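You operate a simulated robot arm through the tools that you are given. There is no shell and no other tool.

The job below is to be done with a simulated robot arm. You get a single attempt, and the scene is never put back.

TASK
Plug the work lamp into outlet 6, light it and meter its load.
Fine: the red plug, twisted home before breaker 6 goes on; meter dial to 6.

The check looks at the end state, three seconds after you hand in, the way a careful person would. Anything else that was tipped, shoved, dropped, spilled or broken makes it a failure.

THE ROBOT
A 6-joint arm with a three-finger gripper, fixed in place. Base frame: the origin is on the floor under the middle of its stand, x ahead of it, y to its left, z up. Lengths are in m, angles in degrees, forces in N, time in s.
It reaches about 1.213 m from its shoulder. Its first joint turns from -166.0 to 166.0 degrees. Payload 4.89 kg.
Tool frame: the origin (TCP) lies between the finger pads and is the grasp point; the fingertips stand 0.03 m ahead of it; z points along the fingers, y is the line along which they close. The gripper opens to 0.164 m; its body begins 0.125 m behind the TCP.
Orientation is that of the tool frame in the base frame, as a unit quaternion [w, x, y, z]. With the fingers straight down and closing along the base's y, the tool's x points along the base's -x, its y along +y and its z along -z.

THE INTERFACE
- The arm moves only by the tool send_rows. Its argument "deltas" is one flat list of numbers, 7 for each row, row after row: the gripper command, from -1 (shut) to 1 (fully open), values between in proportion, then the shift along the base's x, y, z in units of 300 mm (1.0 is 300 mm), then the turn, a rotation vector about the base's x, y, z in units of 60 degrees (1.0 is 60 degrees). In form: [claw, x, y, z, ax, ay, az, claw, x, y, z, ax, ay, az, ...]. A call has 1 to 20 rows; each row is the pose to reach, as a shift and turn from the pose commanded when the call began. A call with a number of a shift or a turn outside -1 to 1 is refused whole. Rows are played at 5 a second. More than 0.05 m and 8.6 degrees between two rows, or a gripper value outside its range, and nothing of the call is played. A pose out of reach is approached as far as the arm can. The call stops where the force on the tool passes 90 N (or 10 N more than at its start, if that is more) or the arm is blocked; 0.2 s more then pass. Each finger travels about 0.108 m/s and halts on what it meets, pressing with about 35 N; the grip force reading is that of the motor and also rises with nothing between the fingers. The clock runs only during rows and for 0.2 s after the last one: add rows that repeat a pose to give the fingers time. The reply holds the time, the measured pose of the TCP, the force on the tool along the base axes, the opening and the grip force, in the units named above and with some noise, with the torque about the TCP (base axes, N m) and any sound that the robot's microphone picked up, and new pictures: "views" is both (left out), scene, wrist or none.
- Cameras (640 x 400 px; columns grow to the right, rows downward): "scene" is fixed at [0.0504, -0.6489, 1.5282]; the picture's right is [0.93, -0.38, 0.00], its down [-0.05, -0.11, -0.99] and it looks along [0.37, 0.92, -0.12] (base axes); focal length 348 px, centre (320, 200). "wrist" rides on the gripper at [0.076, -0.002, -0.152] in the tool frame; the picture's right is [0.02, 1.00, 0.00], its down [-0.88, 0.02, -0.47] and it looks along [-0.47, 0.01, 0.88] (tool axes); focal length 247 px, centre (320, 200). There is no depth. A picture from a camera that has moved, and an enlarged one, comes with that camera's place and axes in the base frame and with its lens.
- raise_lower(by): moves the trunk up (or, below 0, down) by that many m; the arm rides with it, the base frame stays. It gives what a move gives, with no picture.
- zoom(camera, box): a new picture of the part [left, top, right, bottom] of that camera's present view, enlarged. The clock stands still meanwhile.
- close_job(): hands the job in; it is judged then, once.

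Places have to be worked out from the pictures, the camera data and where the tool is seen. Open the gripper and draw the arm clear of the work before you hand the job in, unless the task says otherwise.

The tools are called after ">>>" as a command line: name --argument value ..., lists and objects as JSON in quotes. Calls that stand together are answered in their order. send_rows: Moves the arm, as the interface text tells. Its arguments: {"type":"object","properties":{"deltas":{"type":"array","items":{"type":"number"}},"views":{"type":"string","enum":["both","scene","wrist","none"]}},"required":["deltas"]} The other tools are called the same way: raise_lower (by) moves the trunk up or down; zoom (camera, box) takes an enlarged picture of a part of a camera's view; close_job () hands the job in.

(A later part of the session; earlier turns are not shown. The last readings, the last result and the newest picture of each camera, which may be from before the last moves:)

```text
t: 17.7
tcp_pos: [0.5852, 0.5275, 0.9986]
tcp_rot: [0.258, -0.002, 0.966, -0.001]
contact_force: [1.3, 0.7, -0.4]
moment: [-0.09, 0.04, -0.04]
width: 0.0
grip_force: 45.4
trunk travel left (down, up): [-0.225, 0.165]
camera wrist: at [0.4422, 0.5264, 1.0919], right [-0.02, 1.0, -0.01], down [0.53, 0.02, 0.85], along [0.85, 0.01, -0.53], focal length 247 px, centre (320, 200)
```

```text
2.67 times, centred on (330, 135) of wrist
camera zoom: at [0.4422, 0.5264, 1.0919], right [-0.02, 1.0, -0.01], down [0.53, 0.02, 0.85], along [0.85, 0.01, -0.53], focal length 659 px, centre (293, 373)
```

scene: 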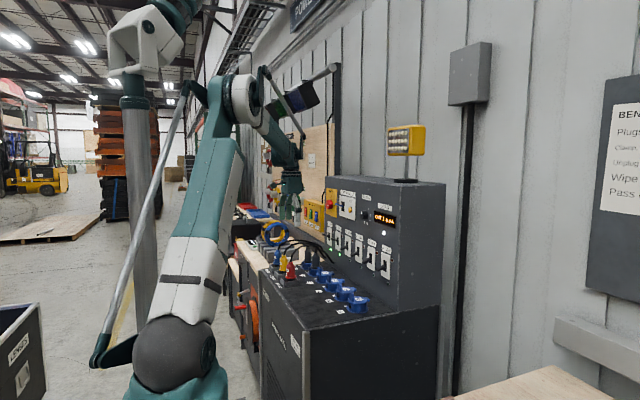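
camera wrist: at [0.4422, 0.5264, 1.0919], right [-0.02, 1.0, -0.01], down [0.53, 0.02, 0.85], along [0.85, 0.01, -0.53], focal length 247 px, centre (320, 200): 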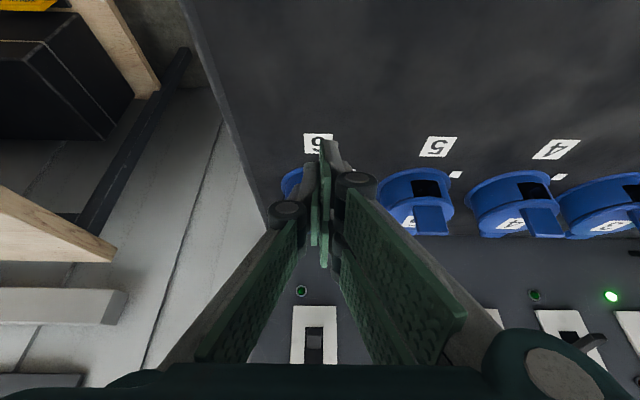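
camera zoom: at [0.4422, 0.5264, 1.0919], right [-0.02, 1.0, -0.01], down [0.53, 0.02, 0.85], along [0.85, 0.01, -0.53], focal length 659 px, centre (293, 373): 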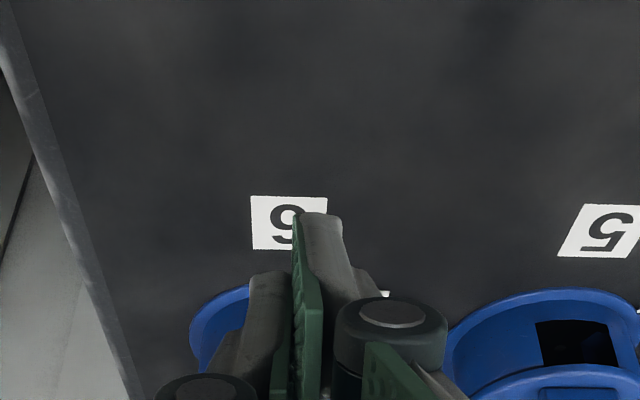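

The lid has sunk shut again, so it must be carried past vertical in one go. A better way is to come from the −y end with the tool horizontal along +y, pinch the fin's broad faces (closing along x), and roll the wrist about y, which is parallel to the hinge. I first lift away, start re-orienting and move to the free space beyond the bench end.

>>> send_rows --deltas '[-1, -0.05, 0, 0.1, 0, 0, 0, -1, -0.05, -0.02, 0.24, 0, 0.02, 0, -1, -0.04, -0.06, 0.36, 0.03, 0.07, -0.1, -1, -0.03, -0.12, 0.46, 0.06, 0.12, -0.22, -1, -0.02, -0.2, 0.56, 0.1, 0.18, -0.34, -1, 0, -0.28, 0.64, 0.13, 0.24, -0.46, -1, 0.01, -0.36, 0.72, 0.17, 0.3, -0.59, -1, 0.03, -0.44, 0.78, 0.2, 0.36, -0.72, -1, 0.04, -0.5, 0.82, 0.23, 0.41, -0.85, -1, 0.05, -0.558, 0.833, 0.2616, 0.453, -0.9763, -1, 0.05, -0.558, 0.833, 0.2616, 0.453, -0.9763]' --views "both"

```text
refused: row 7 steps farther than a row can; nothing moved
```

Slightly too much turn per row; I resend with finer turning.

>>> send_rows --deltas '[-1, -0.05, 0, 0.1, 0, 0, 0, -1, -0.05, -0.02, 0.24, 0.0, 0.0, 0.0, -1, -0.04, -0.06, 0.36, 0.029, 0.05, -0.108, -1, -0.03, -0.12, 0.46, 0.058, 0.1, -0.217, -1, -0.02, -0.2, 0.56, 0.087, 0.151, -0.325, -1, 0, -0.28, 0.64, 0.116, 0.201, -0.434, -1, 0.01, -0.36, 0.72, 0.145, 0.252, -0.542, -1, 0.03, -0.44, 0.78, 0.174, 0.302, -0.651, -1, 0.04, -0.5, 0.82, 0.203, 0.352, -0.759, -1, 0.05, -0.558, 0.833, 0.232, 0.403, -0.868, -1, 0.05, -0.558, 0.833, 0.2616, 0.453, -0.9763, -1, 0.05, -0.558, 0.833, 0.2616, 0.453, -0.9763]' --views "both"

```text
t: 20.3
tcp_pos: [0.6008, 0.3581, 1.2482]
tcp_rot: [0.0, 0.499, 0.867, -0.001]
contact_force: [0.0, -0.3, -0.8]
moment: [0.05, 0.07, -0.02]
width: 0.0002
grip_force: 45.4
trunk travel left (down, up): [-0.225, 0.165]
camera wrist: at [0.5611, 0.4247, 1.4019], right [0.85, 0.52, 0.0], down [0.46, -0.75, 0.47], along [0.24, -0.4, -0.88], focal length 247 px, centre (320, 200)
```

scene: 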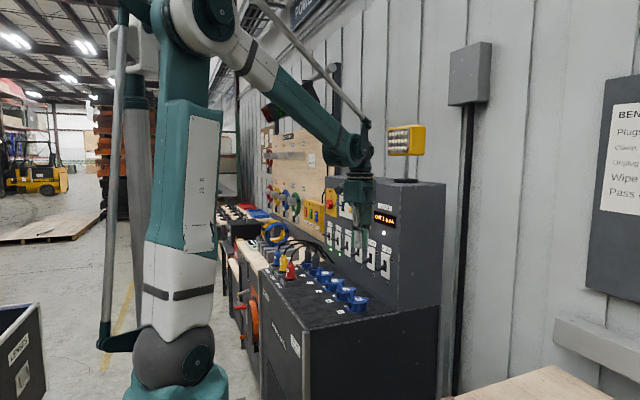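
wrist: 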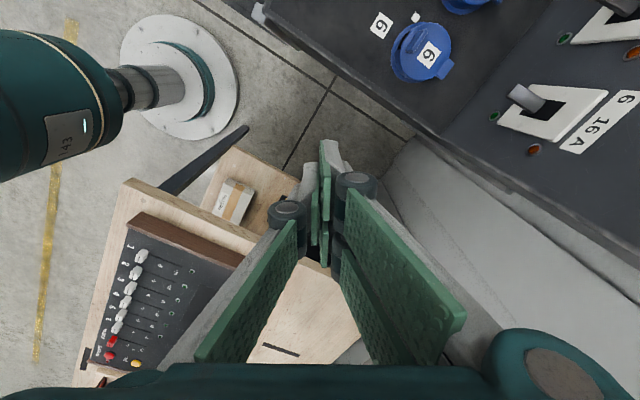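

The aerial pose is fine. I keep turning here in free air until the tool points along +y (about 10° nose-down), in two calls.

>>> send_rows --deltas '[-1, 0, 0, 0, 0.108, 0.029, -0.0346, -1, 0, 0, 0, 0.2168, 0.0581, -0.0692, -1, 0.02, 0, 0, 0.3252, 0.0872, -0.1038, -1, 0.04, 0, 0, 0.4336, 0.1162, -0.1384, -1, 0.06, 0, 0, 0.542, 0.1453, -0.173, -1, 0.08, 0, 0, 0.6504, 0.1743, -0.2076, -1, 0.08, 0, 0, 0.6504, 0.1743, -0.2076]' --views "scene"

>>> send_rows --deltas '[-1, 0, 0, 0, 0.108, 0.029, -0.0346, -1, 0, 0, 0, 0.2168, 0.0581, -0.0692, -1, 0.02, 0, -0.05, 0.3252, 0.0872, -0.1038, -1, 0.04, 0, -0.1, 0.4336, 0.1162, -0.1384, -1, 0.06, 0, -0.15, 0.542, 0.1453, -0.173, -0.5, 0.08, 0, -0.2, 0.6504, 0.1743, -0.2076, -0.5, 0.08, 0, -0.2, 0.6504, 0.1743, -0.2076]' --views "both"

```text
t: 21.9
tcp_pos: [0.6258, 0.3593, 1.2505]
tcp_rot: [-0.245, 0.557, 0.755, 0.244]
contact_force: [0.3, 0.0, -0.4]
moment: [0.02, 0.04, 0.03]
width: 0.0001
grip_force: 44.9
trunk travel left (down, up): [-0.225, 0.165]
```

scene: 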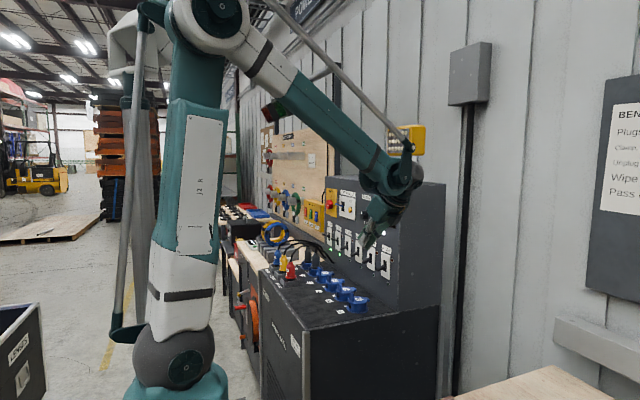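

```text
t: 23.5
tcp_pos: [0.649, 0.3586, 1.1892]
tcp_rot: [-0.455, 0.54, 0.543, 0.454]
contact_force: [0.7, -0.7, -0.5]
moment: [0.03, 0.0, 0.11]
width: 0.0411
grip_force: 0.1
trunk travel left (down, up): [-0.225, 0.165]
camera wrist: at [0.6469, 0.2224, 1.2906], right [1.0, 0.0, 0.02], down [0.02, -0.62, -0.79], along [0.01, 0.79, -0.62], focal length 247 px, centre (320, 200)
```

scene: 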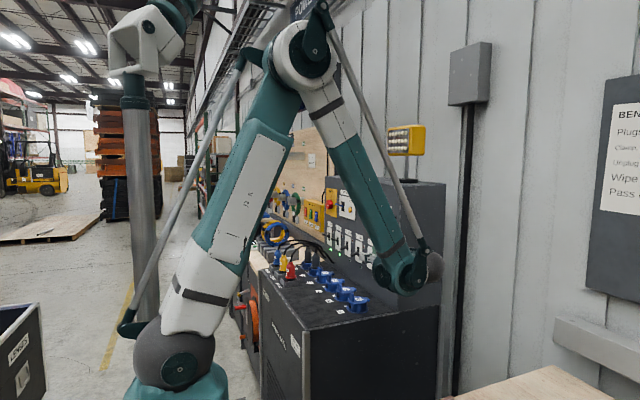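
wrist: 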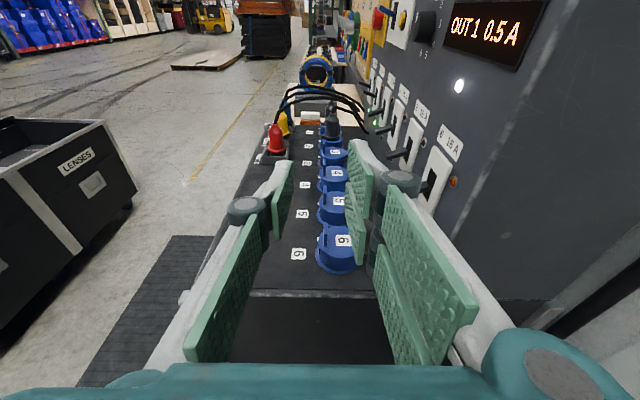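

An excellent end-on view along the outlet row. I enlarge outlet 6 and the breaker row to refine positions before approaching.

>>> zoom --camera "wrist" --box '[280, 130, 480, 280]'

>>> zoom --camera "wrist" --box '[300, 190, 400, 290]'

>>> zoom --camera "wrist" --box '[360, 20, 560, 230]'

```text
2.67 times, centred on (380, 205) of wrist
camera zoom: at [0.6469, 0.2224, 1.2906], right [1.0, 0.0, 0.02], down [0.02, -0.62, -0.79], along [0.01, 0.79, -0.62], focal length 659 px, centre (160, 187)
```

zoom: 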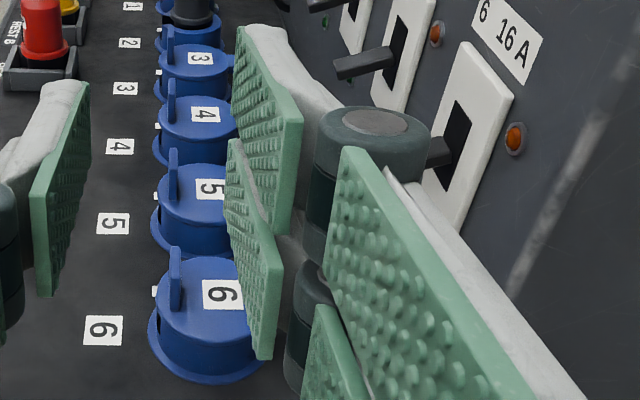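

```text
4.00 times, centred on (350, 240) of wrist
camera zoom: at [0.6469, 0.2224, 1.2906], right [1.0, 0.0, 0.02], down [0.02, -0.62, -0.79], along [0.01, 0.79, -0.62], focal length 988 px, centre (200, 40)
```

zoom: 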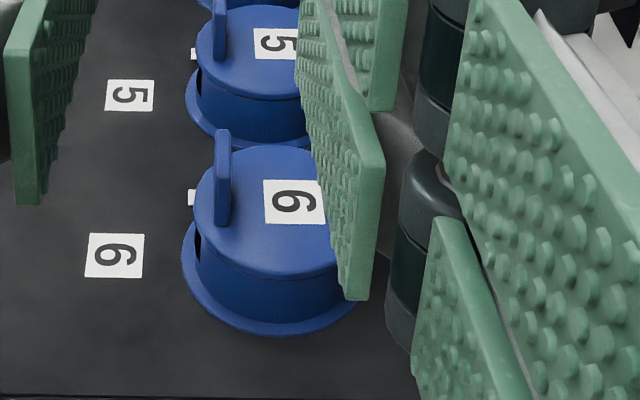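

```text
1.90 times, centred on (460, 125) of wrist
camera zoom: at [0.6469, 0.2224, 1.2906], right [1.0, 0.0, 0.02], down [0.02, -0.62, -0.79], along [0.01, 0.79, -0.62], focal length 470 px, centre (53, 343)
```

zoom: 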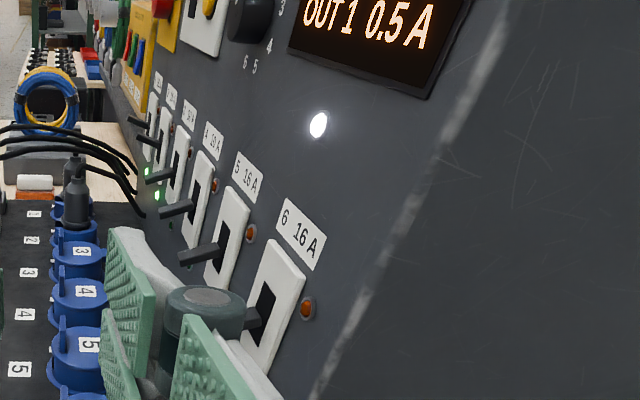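

Fin centre measures x≈0.660, top z≈1.003. I open to ~50 mm, descend at the bench end (y≈0.38) to z≈1.004 and check alignment before sliding in along +y.

>>> send_rows --deltas '[-0.39, 0.01, 0, -0.14, 0, 0, 0, -0.39, 0.02, 0.02, -0.28, 0, 0, 0, -0.39, 0.03, 0.05, -0.42, 0, 0, 0, -0.39, 0.0367, 0.071, -0.55, 0, 0, 0, -0.39, 0.0367, 0.071, -0.617, 0, 0, 0, -0.39, 0.0367, 0.071, -0.617, 0, 0, 0]' --views "both"

>>> zoom --camera "wrist" --box '[240, 60, 440, 210]'

>>> zoom --camera "scene" --box '[320, 220, 440, 330]'

```text
t: 24.9
tcp_pos: [0.669, 0.3816, 1.0116]
tcp_rot: [-0.454, 0.541, 0.543, 0.454]
contact_force: [0.0, 0.0, 0.0]
moment: [0.02, -0.02, 0.08]
width: 0.0502
grip_force: 0.0
out of reach, approached as far as the arm can: row 5, 6
trunk travel left (down, up): [-0.225, 0.165]
camera wrist: at [0.6662, 0.2457, 1.1137], right [1.0, 0.01, 0.02], down [0.02, -0.62, -0.78], along [0.01, 0.79, -0.62], focal length 247 px, centre (320, 200)
```

scene: 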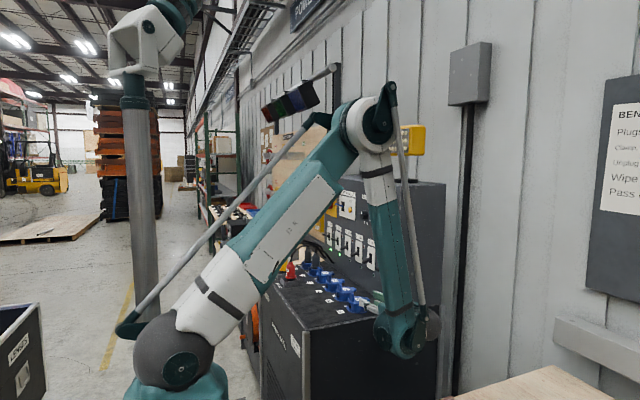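
wrist: 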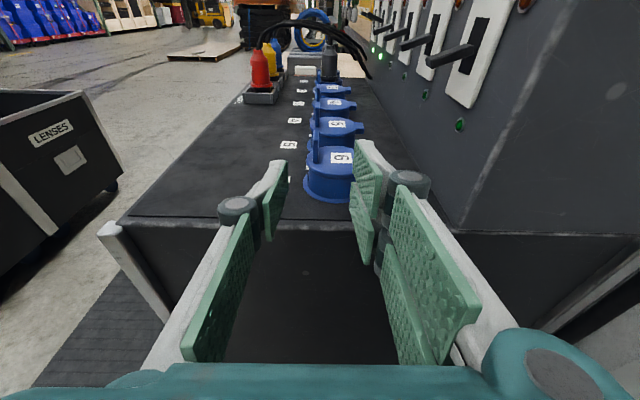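

```text
2.67 times, centred on (340, 135) of wrist
camera zoom: at [0.6662, 0.2457, 1.1137], right [1.0, 0.01, 0.02], down [0.02, -0.62, -0.78], along [0.01, 0.79, -0.62], focal length 659 px, centre (267, 373)
```

zoom: 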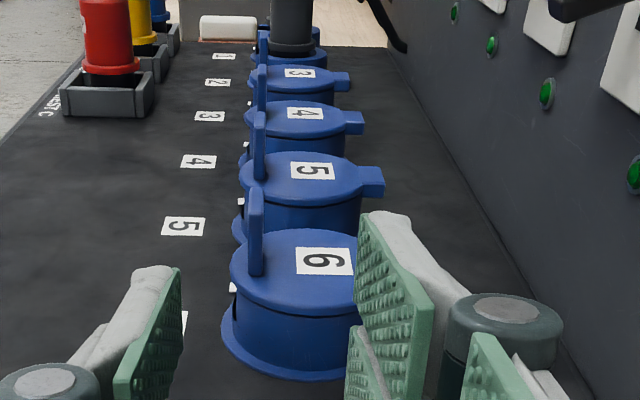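

```text
3.64 times, centred on (380, 275) of scene
camera zoom: at [0.0504, -0.6489, 1.5282], right [0.93, -0.38, 0.0], down [-0.05, -0.11, -0.99], along [0.37, 0.92, -0.12], focal length 1265 px, centre (102, -73)
```

zoom: 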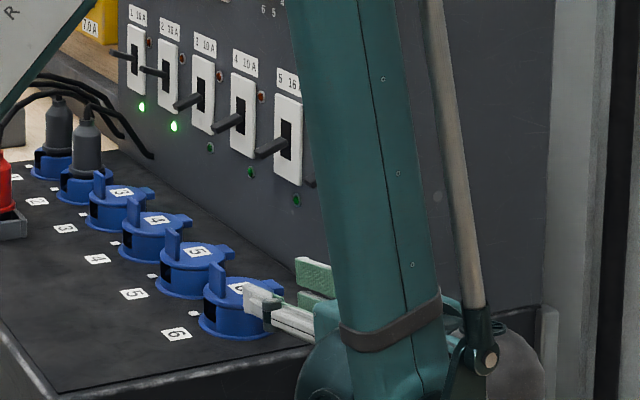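

The arm can't go quite low enough in this posture. I raise the tool 0.1 m and lower the trunk by the same amount to gain reach.

>>> send_rows --deltas '[-0.39, -0.01, -0.02, 0.11, 0, 0, 0, -0.39, -0.02, -0.03, 0.22, 0, 0, 0, -0.39, -0.03, -0.04, 0.34, 0, 0, 0, -0.39, -0.03, -0.04, 0.34, 0, 0, 0]' --views "none"

>>> raise_lower --by -0.1

```text
t: 25.9
tcp_pos: [0.659, 0.3683, 1.1145]
tcp_rot: [-0.455, 0.54, 0.542, 0.456]
contact_force: [-1.2, -0.4, 0.2]
moment: [-0.09, -0.05, -0.08]
width: 0.0502
grip_force: 0.1
trunk travel left (down, up): [-0.225, 0.165]
```

```text
t: 27.3
tcp_pos: [0.6605, 0.3693, 1.0139]
tcp_rot: [-0.455, 0.54, 0.542, 0.455]
contact_force: [-0.2, 0.3, -0.5]
moment: [-0.02, 0.0, 0.0]
width: 0.0499
grip_force: 0.0
trunk travel left (down, up): [-0.125, 0.265]
```

The reach problem is solved. I lower slightly and slide in toward the fin, stopping just short of the lid to check alignment.

>>> send_rows --deltas '[-0.39, 0, 0.08, -0.01, 0, 0, 0, -0.39, 0, 0.16, -0.02, 0, 0, 0, -0.39, 0, 0.24, -0.025, 0, 0, 0, -0.39, 0, 0.3, -0.025, 0, 0, 0, -0.39, 0, 0.3, -0.025, 0, 0, 0]' --views "both"

>>> zoom --camera "wrist" --box '[240, 60, 440, 210]'

>>> zoom --camera "scene" --box '[320, 230, 420, 320]'

```text
t: 28.5
tcp_pos: [0.6594, 0.4588, 1.0071]
tcp_rot: [-0.455, 0.541, 0.542, 0.456]
contact_force: [-0.6, -1.1, 0.0]
moment: [0.01, 0.0, 0.01]
width: 0.0497
grip_force: 0.1
trunk travel left (down, up): [-0.125, 0.265]
camera wrist: at [0.6564, 0.3235, 1.109], right [1.0, 0.0, 0.02], down [0.02, -0.62, -0.79], along [0.01, 0.79, -0.62], focal length 247 px, centre (320, 200)
```

scene: 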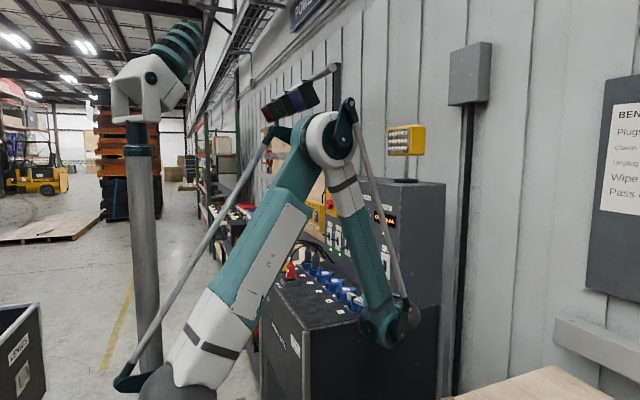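
wrist: 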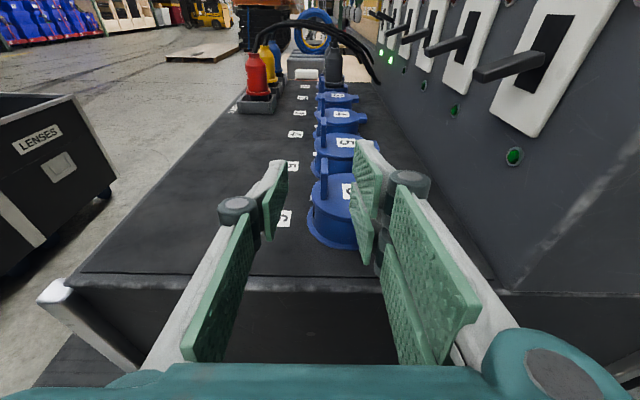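

```text
2.67 times, centred on (340, 135) of wrist
camera zoom: at [0.6564, 0.3235, 1.109], right [1.0, 0.0, 0.02], down [0.02, -0.62, -0.79], along [0.01, 0.79, -0.62], focal length 659 px, centre (267, 373)
```

zoom: 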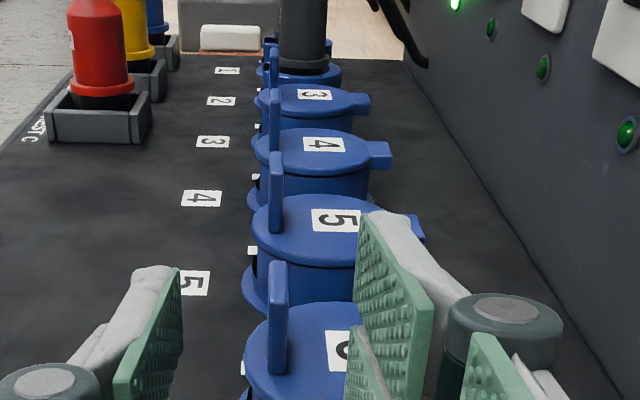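

```text
4.44 times, centred on (370, 275) of scene
camera zoom: at [0.0504, -0.6489, 1.5282], right [0.93, -0.38, 0.0], down [-0.05, -0.11, -0.99], along [0.37, 0.92, -0.12], focal length 1546 px, centre (98, -133)
```

zoom: 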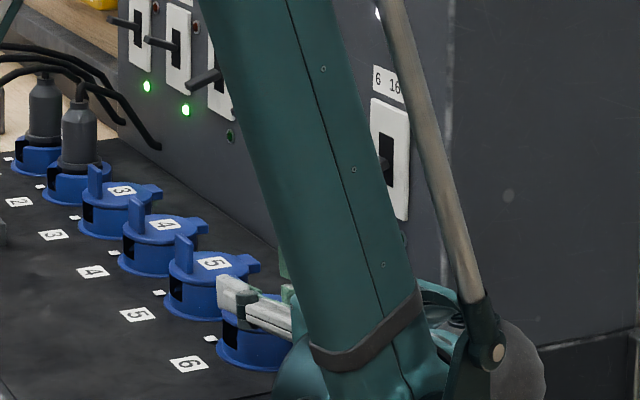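

The fin (x≈0.661) lies between the fingers. I slide in to y≈0.520 and close on its broad faces.

>>> send_rows --deltas '[-0.39, 0.003, 0.05, -0.004, 0, 0, 0, -0.39, 0.006, 0.1, -0.008, 0, 0, 0, -0.39, 0.006, 0.15, -0.012, 0, 0, 0, -0.39, 0.006, 0.204, -0.012, 0, 0, 0, -0.39, 0.006, 0.204, -0.012, 0, 0, 0]' --views "wrist"

>>> zoom --camera "wrist" --box '[240, 110, 440, 260]'

```text
t: 29.7
tcp_pos: [0.6617, 0.5189, 1.0027]
tcp_rot: [-0.454, 0.541, 0.542, 0.455]
contact_force: [0.1, -0.4, 0.1]
moment: [0.0, 0.03, -0.02]
width: 0.0501
grip_force: 0.0
trunk travel left (down, up): [-0.125, 0.265]
camera wrist: at [0.6587, 0.3841, 1.1048], right [1.0, 0.01, 0.02], down [0.02, -0.62, -0.79], along [0.01, 0.79, -0.62], focal length 247 px, centre (320, 200)
```

wrist: 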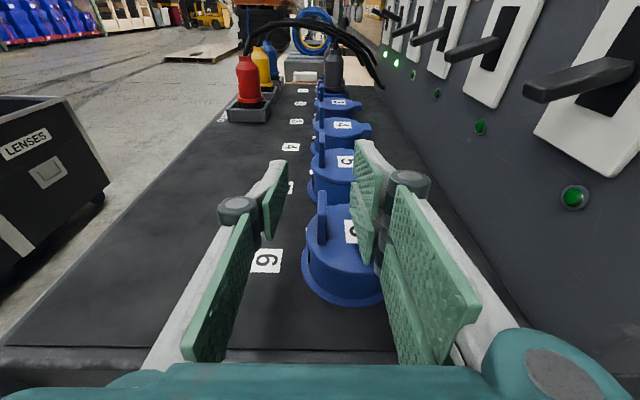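

```text
2.67 times, centred on (340, 185) of wrist
camera zoom: at [0.6587, 0.3841, 1.1048], right [1.0, 0.01, 0.02], down [0.02, -0.62, -0.79], along [0.01, 0.79, -0.62], focal length 659 px, centre (267, 240)
```

zoom: 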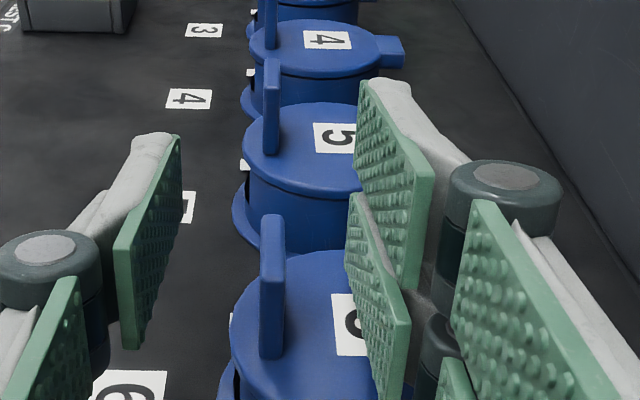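

Everything lines up; I close on the fin.

>>> send_rows --deltas '[-0.7, 0, 0, 0, 0, 0, 0, -1, 0, 0, 0, 0, 0, 0, -1, 0, 0, 0, 0, 0, 0, -1, 0, 0, 0, 0, 0, 0]' --views "wrist"

>>> zoom --camera "wrist" --box '[240, 110, 440, 260]'

```text
t: 30.7
tcp_pos: [0.6638, 0.5204, 1.0022]
tcp_rot: [-0.455, 0.541, 0.542, 0.455]
contact_force: [29.3, 15.0, 7.3]
moment: [0.7, -1.4, -0.57]
width: 0.006
grip_force: 44.8
trunk travel left (down, up): [-0.125, 0.265]
camera wrist: at [0.6604, 0.3844, 1.1044], right [1.0, 0.0, 0.02], down [0.02, -0.62, -0.79], along [0.01, 0.79, -0.62], focal length 247 px, centre (320, 200)
```

wrist: 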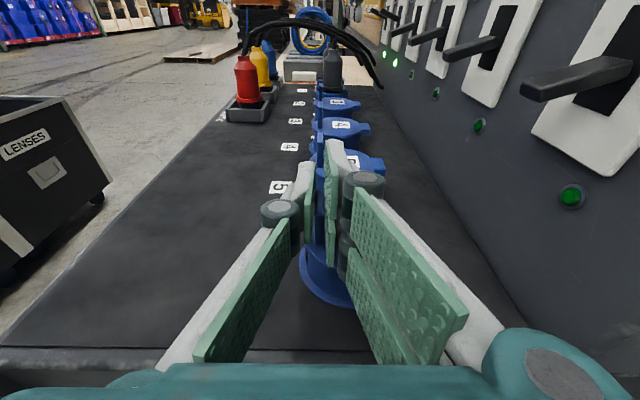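

```text
2.67 times, centred on (340, 185) of wrist
camera zoom: at [0.6604, 0.3844, 1.1044], right [1.0, 0.0, 0.02], down [0.02, -0.62, -0.79], along [0.01, 0.79, -0.62], focal length 659 px, centre (267, 240)
```

zoom: 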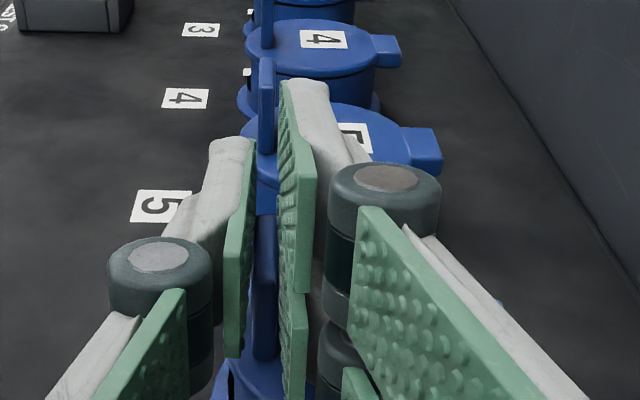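

Good grip, but it is high on the fin, and with the panel face at x≈0.807 I need the hand lower on the fin and level to have room for swinging the lid past vertical. I open, level the tool to exactly +y, drop ~7 mm and grip again.

>>> send_rows --deltas '[-0.39, 0.004, 0, 0, 0, 0, 0, -0.39, 0.0083, 0, 0, 0, 0, 0, -0.39, 0.0083, 0, 0.01, 0.08, 0, 0, -0.39, 0.0083, 0, 0.01, 0.1667, 0, 0, -0.39, 0.0083, 0, -0.015, 0.1667, 0, 0, -0.39, 0.0083, 0, -0.024, 0.1667, 0, 0, -0.39, 0.0083, 0, -0.024, 0.1667, 0, 0]' --views "wrist"

>>> zoom --camera "wrist" --box '[240, 110, 440, 260]'

```text
t: 32.3
tcp_pos: [0.6641, 0.5204, 0.9965]
tcp_rot: [-0.5, 0.499, 0.501, 0.501]
contact_force: [-0.2, 0.1, -1.0]
moment: [0.01, 0.0, 0.0]
width: 0.0497
grip_force: 0.1
trunk travel left (down, up): [-0.125, 0.265]
camera wrist: at [0.661, 0.3688, 1.0725], right [1.0, 0.0, 0.02], down [0.02, -0.47, -0.88], along [0.01, 0.88, -0.47], focal length 247 px, centre (320, 200)
```

wrist: 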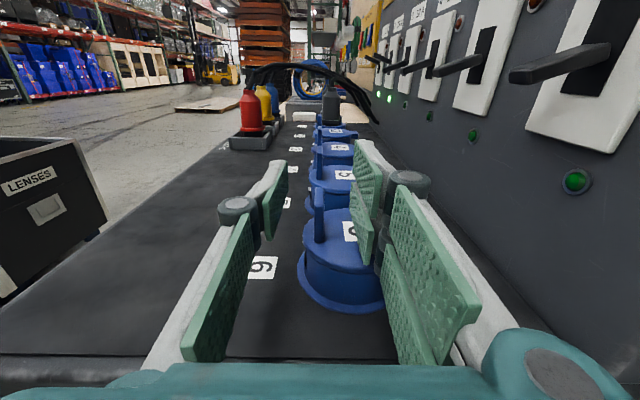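

```text
2.67 times, centred on (340, 185) of wrist
camera zoom: at [0.661, 0.3688, 1.0725], right [1.0, 0.0, 0.02], down [0.02, -0.47, -0.88], along [0.01, 0.88, -0.47], focal length 659 px, centre (267, 240)
```

zoom: 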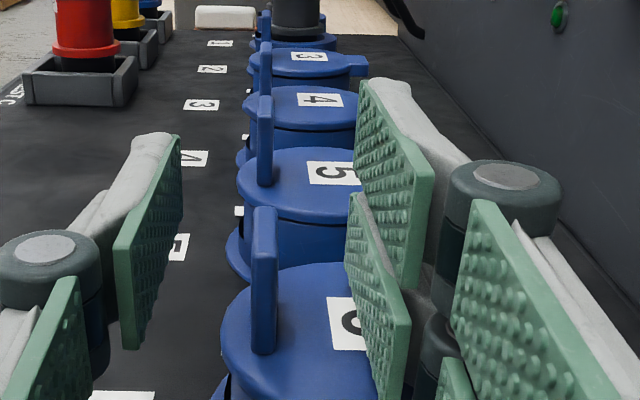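

Aligned with no contact. I close on the fin again.

>>> send_rows --deltas '[-0.7, 0, 0, 0, 0, 0, 0, -1, 0, 0, 0, 0, 0, 0, -1, 0, 0, 0, 0, 0, 0, -1, 0, 0, 0, 0, 0, 0]' --views "wrist"

```text
t: 33.3
tcp_pos: [0.6631, 0.5199, 0.9962]
tcp_rot: [-0.499, 0.499, 0.5, 0.501]
contact_force: [-1.5, 4.0, 1.5]
moment: [0.12, -0.04, 0.02]
width: 0.0059
grip_force: 45.0
trunk travel left (down, up): [-0.125, 0.265]
camera wrist: at [0.6608, 0.3689, 1.0726], right [1.0, 0.0, 0.02], down [0.02, -0.47, -0.88], along [0.01, 0.88, -0.47], focal length 247 px, centre (320, 200)
```

wrist: 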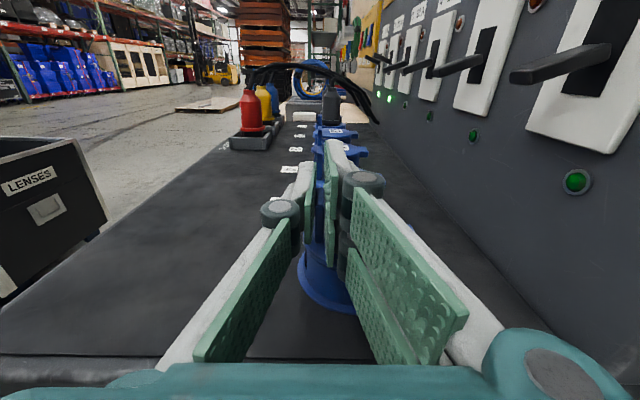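

Clean grip with almost no side load. I start rolling the lid open about the hinge line (≈x 0.727, z 0.963), first 20°.

>>> send_rows --deltas '[-1, 0.0103, 0, 0.018, 0, 0.0833, 0, -1, 0.0223, 0, 0.035, 0, 0.1667, 0, -1, 0.0357, 0, 0.051, 0, 0.25, 0, -1, 0.0503, 0, 0.0657, 0, 0.3333, 0]' --views "wrist"

```text
t: 34.3
tcp_pos: [0.6795, 0.5197, 1.0159]
tcp_rot: [0.579, -0.579, -0.405, -0.407]
contact_force: [8.6, 4.5, 11.9]
moment: [0.56, -1.18, -0.24]
width: 0.0066
grip_force: 45.6
trunk travel left (down, up): [-0.125, 0.265]
camera wrist: at [0.7029, 0.3688, 1.0881], right [0.95, 0.0, -0.32], down [-0.28, -0.47, -0.84], along [-0.15, 0.88, -0.45], focal length 247 px, centre (320, 200)
```

wrist: 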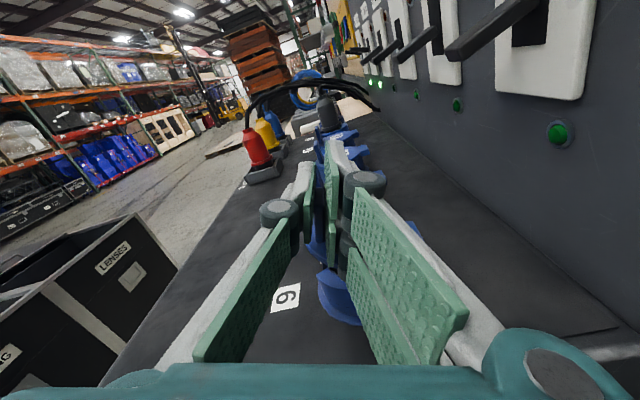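

Forces stay small and the lid follows. I continue to about 40°, then 60°.

>>> send_rows --deltas '[-1, 0.017, 0, 0.015, 0, 0.08, 0, -1, 0.035, 0, 0.027, 0, 0.16, 0, -1, 0.054, 0, 0.038, 0, 0.24, 0, -1, 0.073, 0, 0.047, 0, 0.32, 0]' --views "both"

>>> zoom --camera "wrist" --box '[240, 110, 440, 330]'

```text
t: 35.3
tcp_pos: [0.7008, 0.5202, 1.0297]
tcp_rot: [0.639, -0.638, -0.303, -0.305]
contact_force: [10.4, 6.0, 12.1]
moment: [0.59, -1.18, -0.47]
width: 0.0074
grip_force: 44.4
trunk travel left (down, up): [-0.125, 0.265]
camera wrist: at [0.7463, 0.3687, 1.0898], right [0.79, 0.0, -0.61], down [-0.54, -0.47, -0.7], along [-0.29, 0.88, -0.37], focal length 247 px, centre (320, 200)
```

scene: 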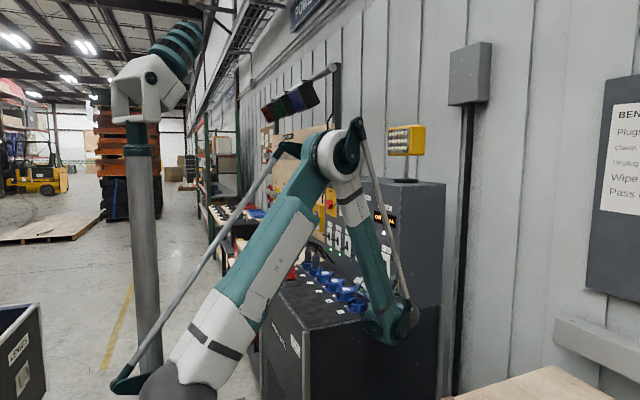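
wrist: 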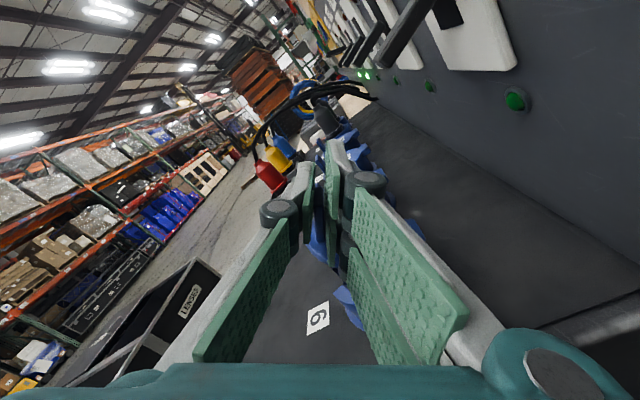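

```text
1.82 times, centred on (340, 220) of wrist
camera zoom: at [0.7463, 0.3687, 1.0898], right [0.79, 0.0, -0.61], down [-0.54, -0.47, -0.7], along [-0.29, 0.88, -0.37], focal length 449 px, centre (284, 164)
```

zoom: 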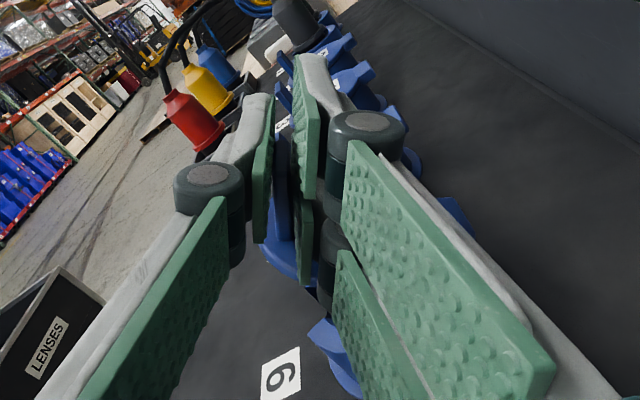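

The lid follows to ~39° with only ~15 N load. I continue the roll to ~64°.

>>> send_rows --deltas '[-1, 0.02, 0, 0.007, 0, 0.0833, 0, -1, 0.04, 0, 0.012, 0, 0.1667, 0, -1, 0.0607, 0, 0.0153, 0, 0.25, 0, -1, 0.0817, 0, 0.0167, 0, 0.3333, 0, -1, 0.1023, 0, 0.0163, 0, 0.4167, 0]' --views "both"

>>> zoom --camera "wrist" --box '[240, 110, 440, 330]'

>>> zoom --camera "scene" --box '[310, 230, 430, 330]'

```text
t: 36.5
tcp_pos: [0.7316, 0.5193, 1.0366]
tcp_rot: [0.69, -0.688, -0.158, -0.16]
contact_force: [5.5, 10.6, 40.8]
moment: [0.85, -0.58, -0.38]
width: 0.0088
grip_force: 44.7
trunk travel left (down, up): [-0.125, 0.265]
camera wrist: at [0.7974, 0.3685, 1.0709], right [0.46, 0.0, -0.89], down [-0.78, -0.47, -0.4], along [-0.42, 0.88, -0.21], focal length 247 px, centre (320, 200)
```

scene: 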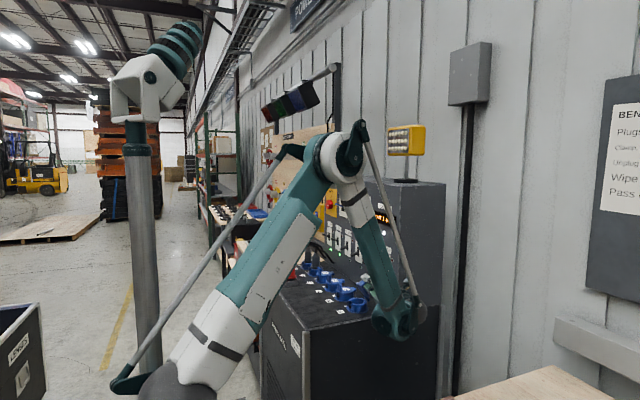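
wrist: 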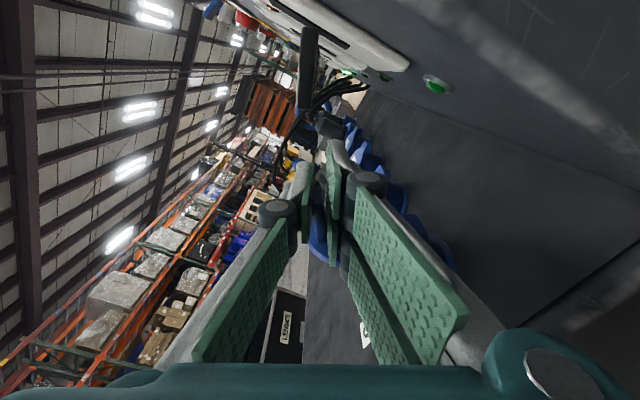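

```text
1.82 times, centred on (340, 220) of wrist
camera zoom: at [0.7974, 0.3685, 1.0709], right [0.46, 0.0, -0.89], down [-0.78, -0.47, -0.4], along [-0.42, 0.88, -0.21], focal length 449 px, centre (284, 164)
```

zoom: 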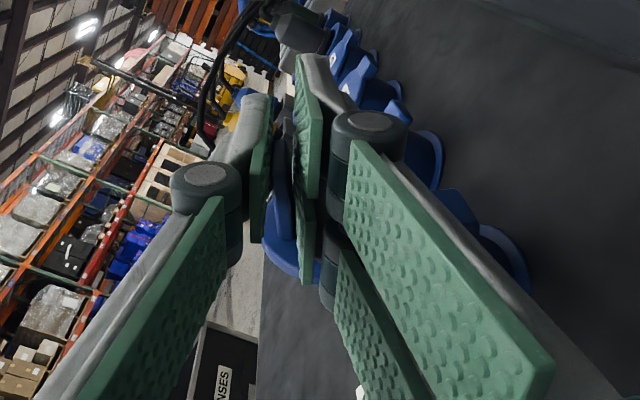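

```text
4.00 times, centred on (370, 280) of scene
camera zoom: at [0.0504, -0.6489, 1.5282], right [0.93, -0.38, 0.0], down [-0.05, -0.11, -0.99], along [0.37, 0.92, -0.12], focal length 1391 px, centre (120, -120)
```

zoom: 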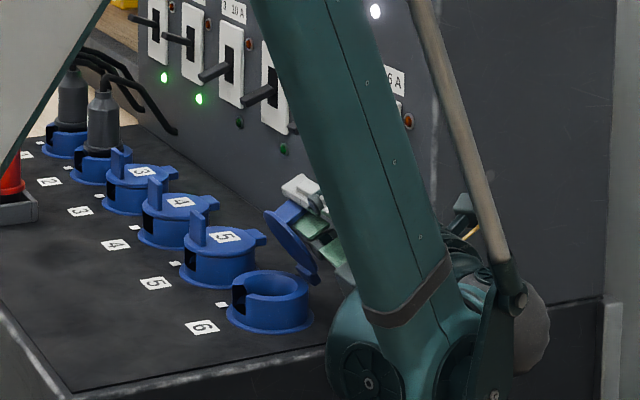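

The lid is now visibly ~60° open with the hand below 45 N; the upward reaction says my path is a few mm low, so I refit the hinge to about (0.7305, 0.965), relieve that, and roll on to ~85°.

>>> send_rows --deltas '[-1, -0.002, 0, 0.013, 0, 0.01, 0, -1, 0.0163, 0, 0.0153, 0, 0.0967, 0, -1, 0.0377, 0, 0.0127, 0, 0.18, 0, -1, 0.0587, 0, 0.008, 0, 0.2633, 0, -1, 0.0793, 0, 0.0013, 0, 0.3467, 0]' --views "both"

>>> zoom --camera "wrist" --box '[240, 50, 480, 250]'

>>> zoom --camera "scene" --box '[330, 230, 430, 320]'

```text
t: 37.7
tcp_pos: [0.7568, 0.5203, 1.033]
tcp_rot: [0.71, -0.701, -0.044, -0.045]
contact_force: [15.6, -12.7, -11.4]
moment: [-0.66, -1.44, 0.49]
width: 0.009
grip_force: 45.0
trunk travel left (down, up): [-0.125, 0.265]
camera wrist: at [0.8305, 0.3683, 1.0433], right [0.15, 0.01, -0.99], down [-0.87, -0.47, -0.14], along [-0.47, 0.88, -0.06], focal length 247 px, centre (320, 200)
```

scene: 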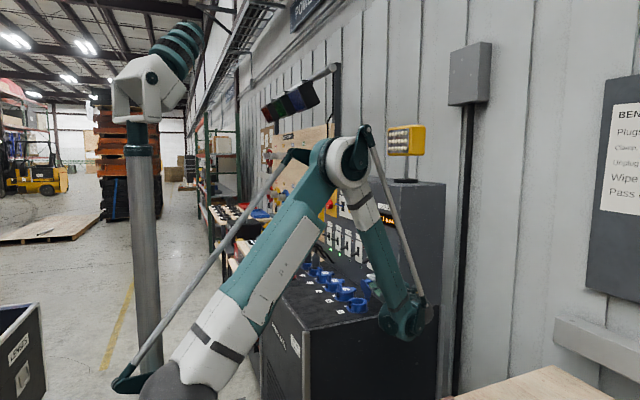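
wrist: 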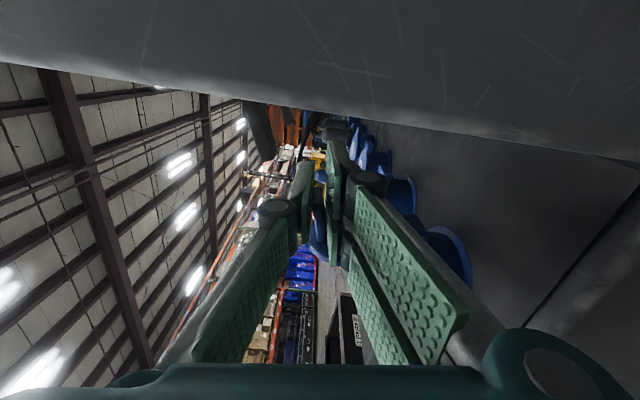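

```text
2.00 times, centred on (360, 150) of wrist
camera zoom: at [0.8305, 0.3683, 1.0433], right [0.15, 0.01, -0.99], down [-0.87, -0.47, -0.14], along [-0.47, 0.88, -0.06], focal length 494 px, centre (240, 300)
```

zoom: 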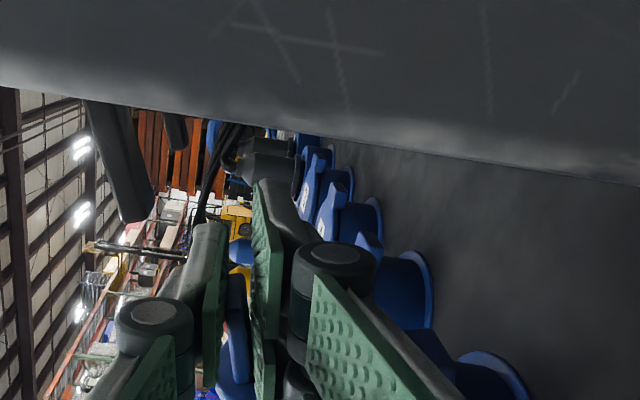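

```text
4.44 times, centred on (380, 275) of scene
camera zoom: at [0.0504, -0.6489, 1.5282], right [0.93, -0.38, 0.0], down [-0.05, -0.11, -0.99], along [0.37, 0.92, -0.12], focal length 1546 px, centre (53, -133)
```

zoom: 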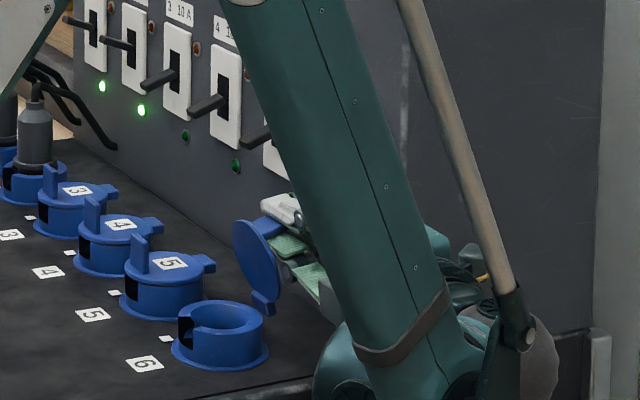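

The lid is at roughly 75° while my hand is nearing the panel, so I can't carry it past vertical from this side. I'll nudge it a bit further, release, and quickly bring the shut fingers around to the underside (−x side) of the lid to finish the push; I stop midway to look.

>>> send_rows --deltas '[-1, 0.0167, 0, -0.0067, 0, 0.05, 0, -1, 0.0333, 0, -0.0133, 0, 0.1, 0, -0.3, 0.0333, -0.0667, -0.0133, 0, 0.1, 0, -0.3, 0.0333, -0.2233, -0.0133, 0, 0.1, 0, -0.6, -0.0733, -0.2667, -0.0467, 0, 0.1, 0, -1, -0.2233, -0.2667, -0.0933, 0, 0.1, 0]' --views "both"

>>> zoom --camera "scene" --box '[320, 230, 420, 320]'

```text
t: 39.1
tcp_pos: [0.6865, 0.4424, 1.0065]
tcp_rot: [0.717, -0.694, -0.041, -0.045]
contact_force: [0.9, -0.1, -0.5]
moment: [0.08, -0.03, 0.11]
width: 0.0
grip_force: 35.0
out of reach, approached as far as the arm can: row 1, 2, 3, 4, 5, 6
trunk travel left (down, up): [-0.125, 0.265]
camera wrist: at [0.7615, 0.2907, 1.0128], right [0.14, 0.03, -0.99], down [-0.87, -0.46, -0.14], along [-0.46, 0.89, -0.04], focal length 247 px, centre (320, 200)
```

scene: 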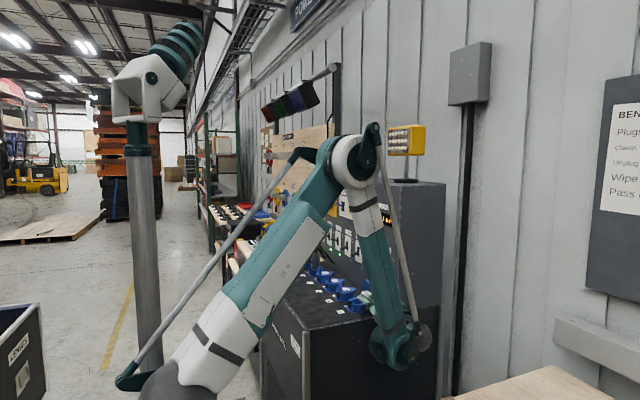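
wrist: 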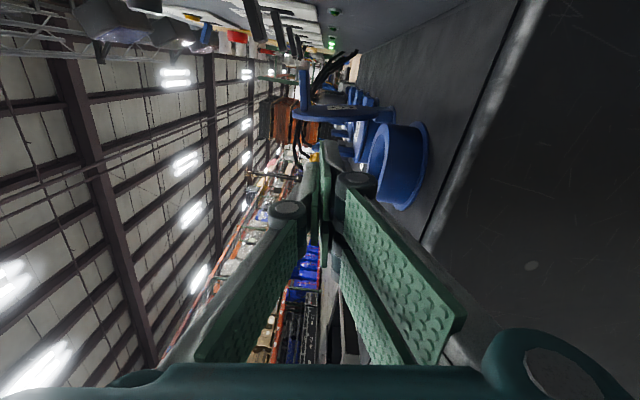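

```text
4.44 times, centred on (370, 275) of scene
camera zoom: at [0.0504, -0.6489, 1.5282], right [0.93, -0.38, 0.0], down [-0.05, -0.11, -0.99], along [0.37, 0.92, -0.12], focal length 1546 px, centre (98, -133)
```

zoom: 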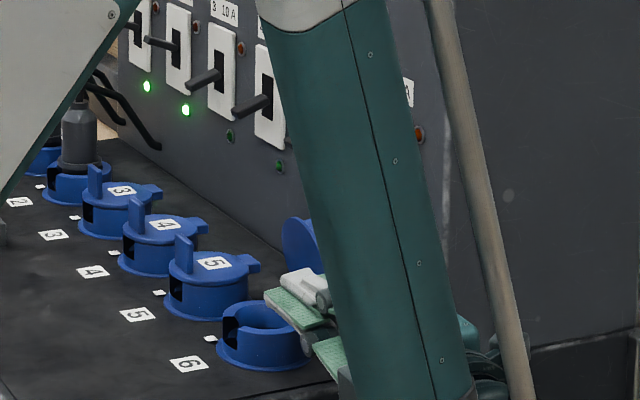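

The lid is still standing near vertical about 1 s after release – it sinks only slowly. The clock is paused, so I check its angle in the wrist view.

>>> zoom --camera "wrist" --box '[260, 40, 440, 220]'

```text
2.22 times, centred on (350, 130) of wrist
camera zoom: at [0.7615, 0.2907, 1.0128], right [0.14, 0.03, -0.99], down [-0.87, -0.46, -0.14], along [-0.46, 0.89, -0.04], focal length 549 px, centre (253, 356)
```

zoom: 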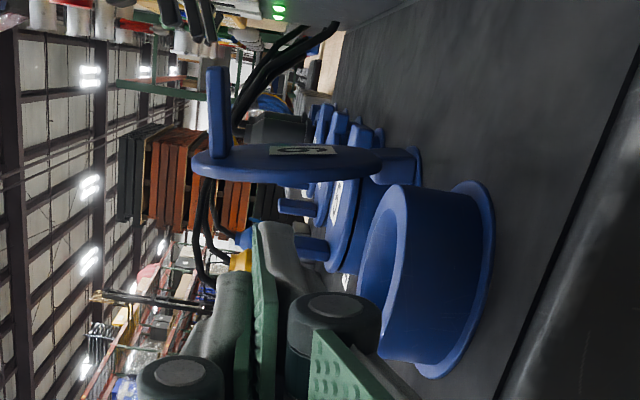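

The lid stands at ~83° and is clear. I slide the shut fingers in under it along +y and push it +x past vertical.

>>> send_rows --deltas '[-1, -0.02, 0.14, -0.012, 0, 0, 0, -1, -0.02, 0.22, -0.012, 0, 0, 0, -1, 0.03, 0.22, -0.012, 0, 0, 0, -1, 0.08, 0.22, -0.012, 0, 0, 0, -1, 0.118, 0.22, -0.012, 0, 0, 0, -1, 0.118, 0.22, -0.012, 0, 0, 0]' --views "both"

>>> zoom --camera "scene" --box '[330, 230, 430, 320]'

>>> zoom --camera "wrist" --box '[260, 40, 440, 220]'

```text
t: 40.5
tcp_pos: [0.7178, 0.5103, 1.0049]
tcp_rot: [0.717, -0.694, -0.044, -0.044]
contact_force: [-69.4, -4.7, -12.3]
moment: [-0.08, 0.96, -0.44]
width: 0.0
grip_force: 34.7
trunk travel left (down, up): [-0.125, 0.265]
camera wrist: at [0.7923, 0.3589, 1.0112], right [0.15, 0.03, -0.99], down [-0.87, -0.47, -0.14], along [-0.47, 0.88, -0.04], focal length 247 px, centre (320, 200)
```

scene: 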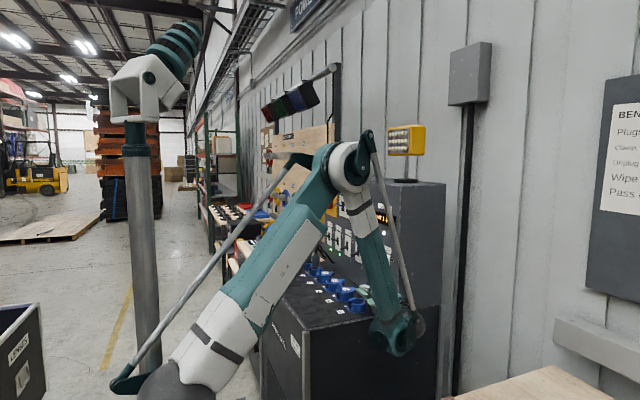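
wrist: 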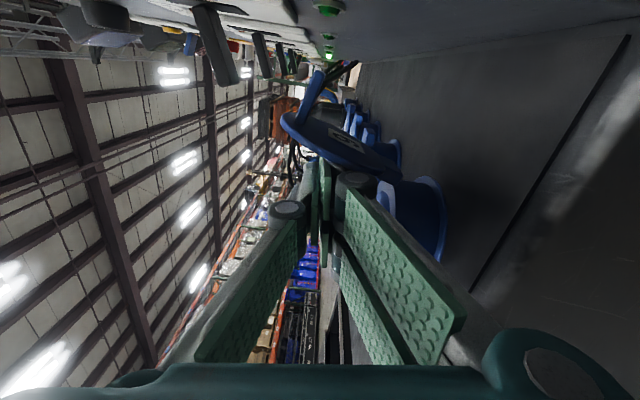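

```text
4.44 times, centred on (380, 275) of scene
camera zoom: at [0.0504, -0.6489, 1.5282], right [0.93, -0.38, 0.0], down [-0.05, -0.11, -0.99], along [0.37, 0.92, -0.12], focal length 1546 px, centre (53, -133)
```

zoom: 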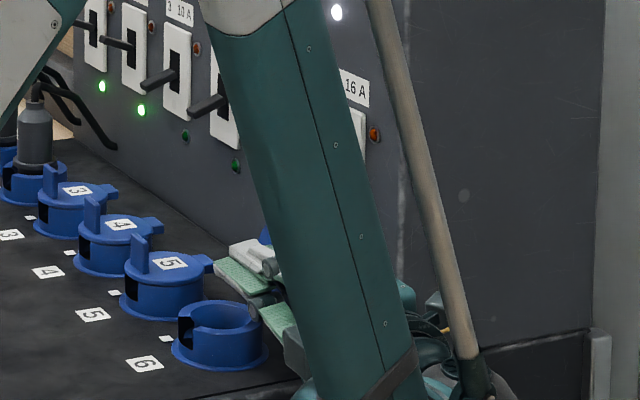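

```text
2.22 times, centred on (350, 130) of wrist
camera zoom: at [0.7923, 0.3589, 1.0112], right [0.15, 0.03, -0.99], down [-0.87, -0.47, -0.14], along [-0.47, 0.88, -0.04], focal length 549 px, centre (253, 356)
```

zoom: 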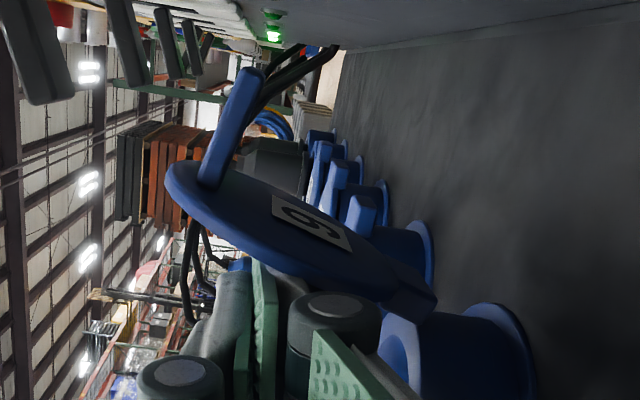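

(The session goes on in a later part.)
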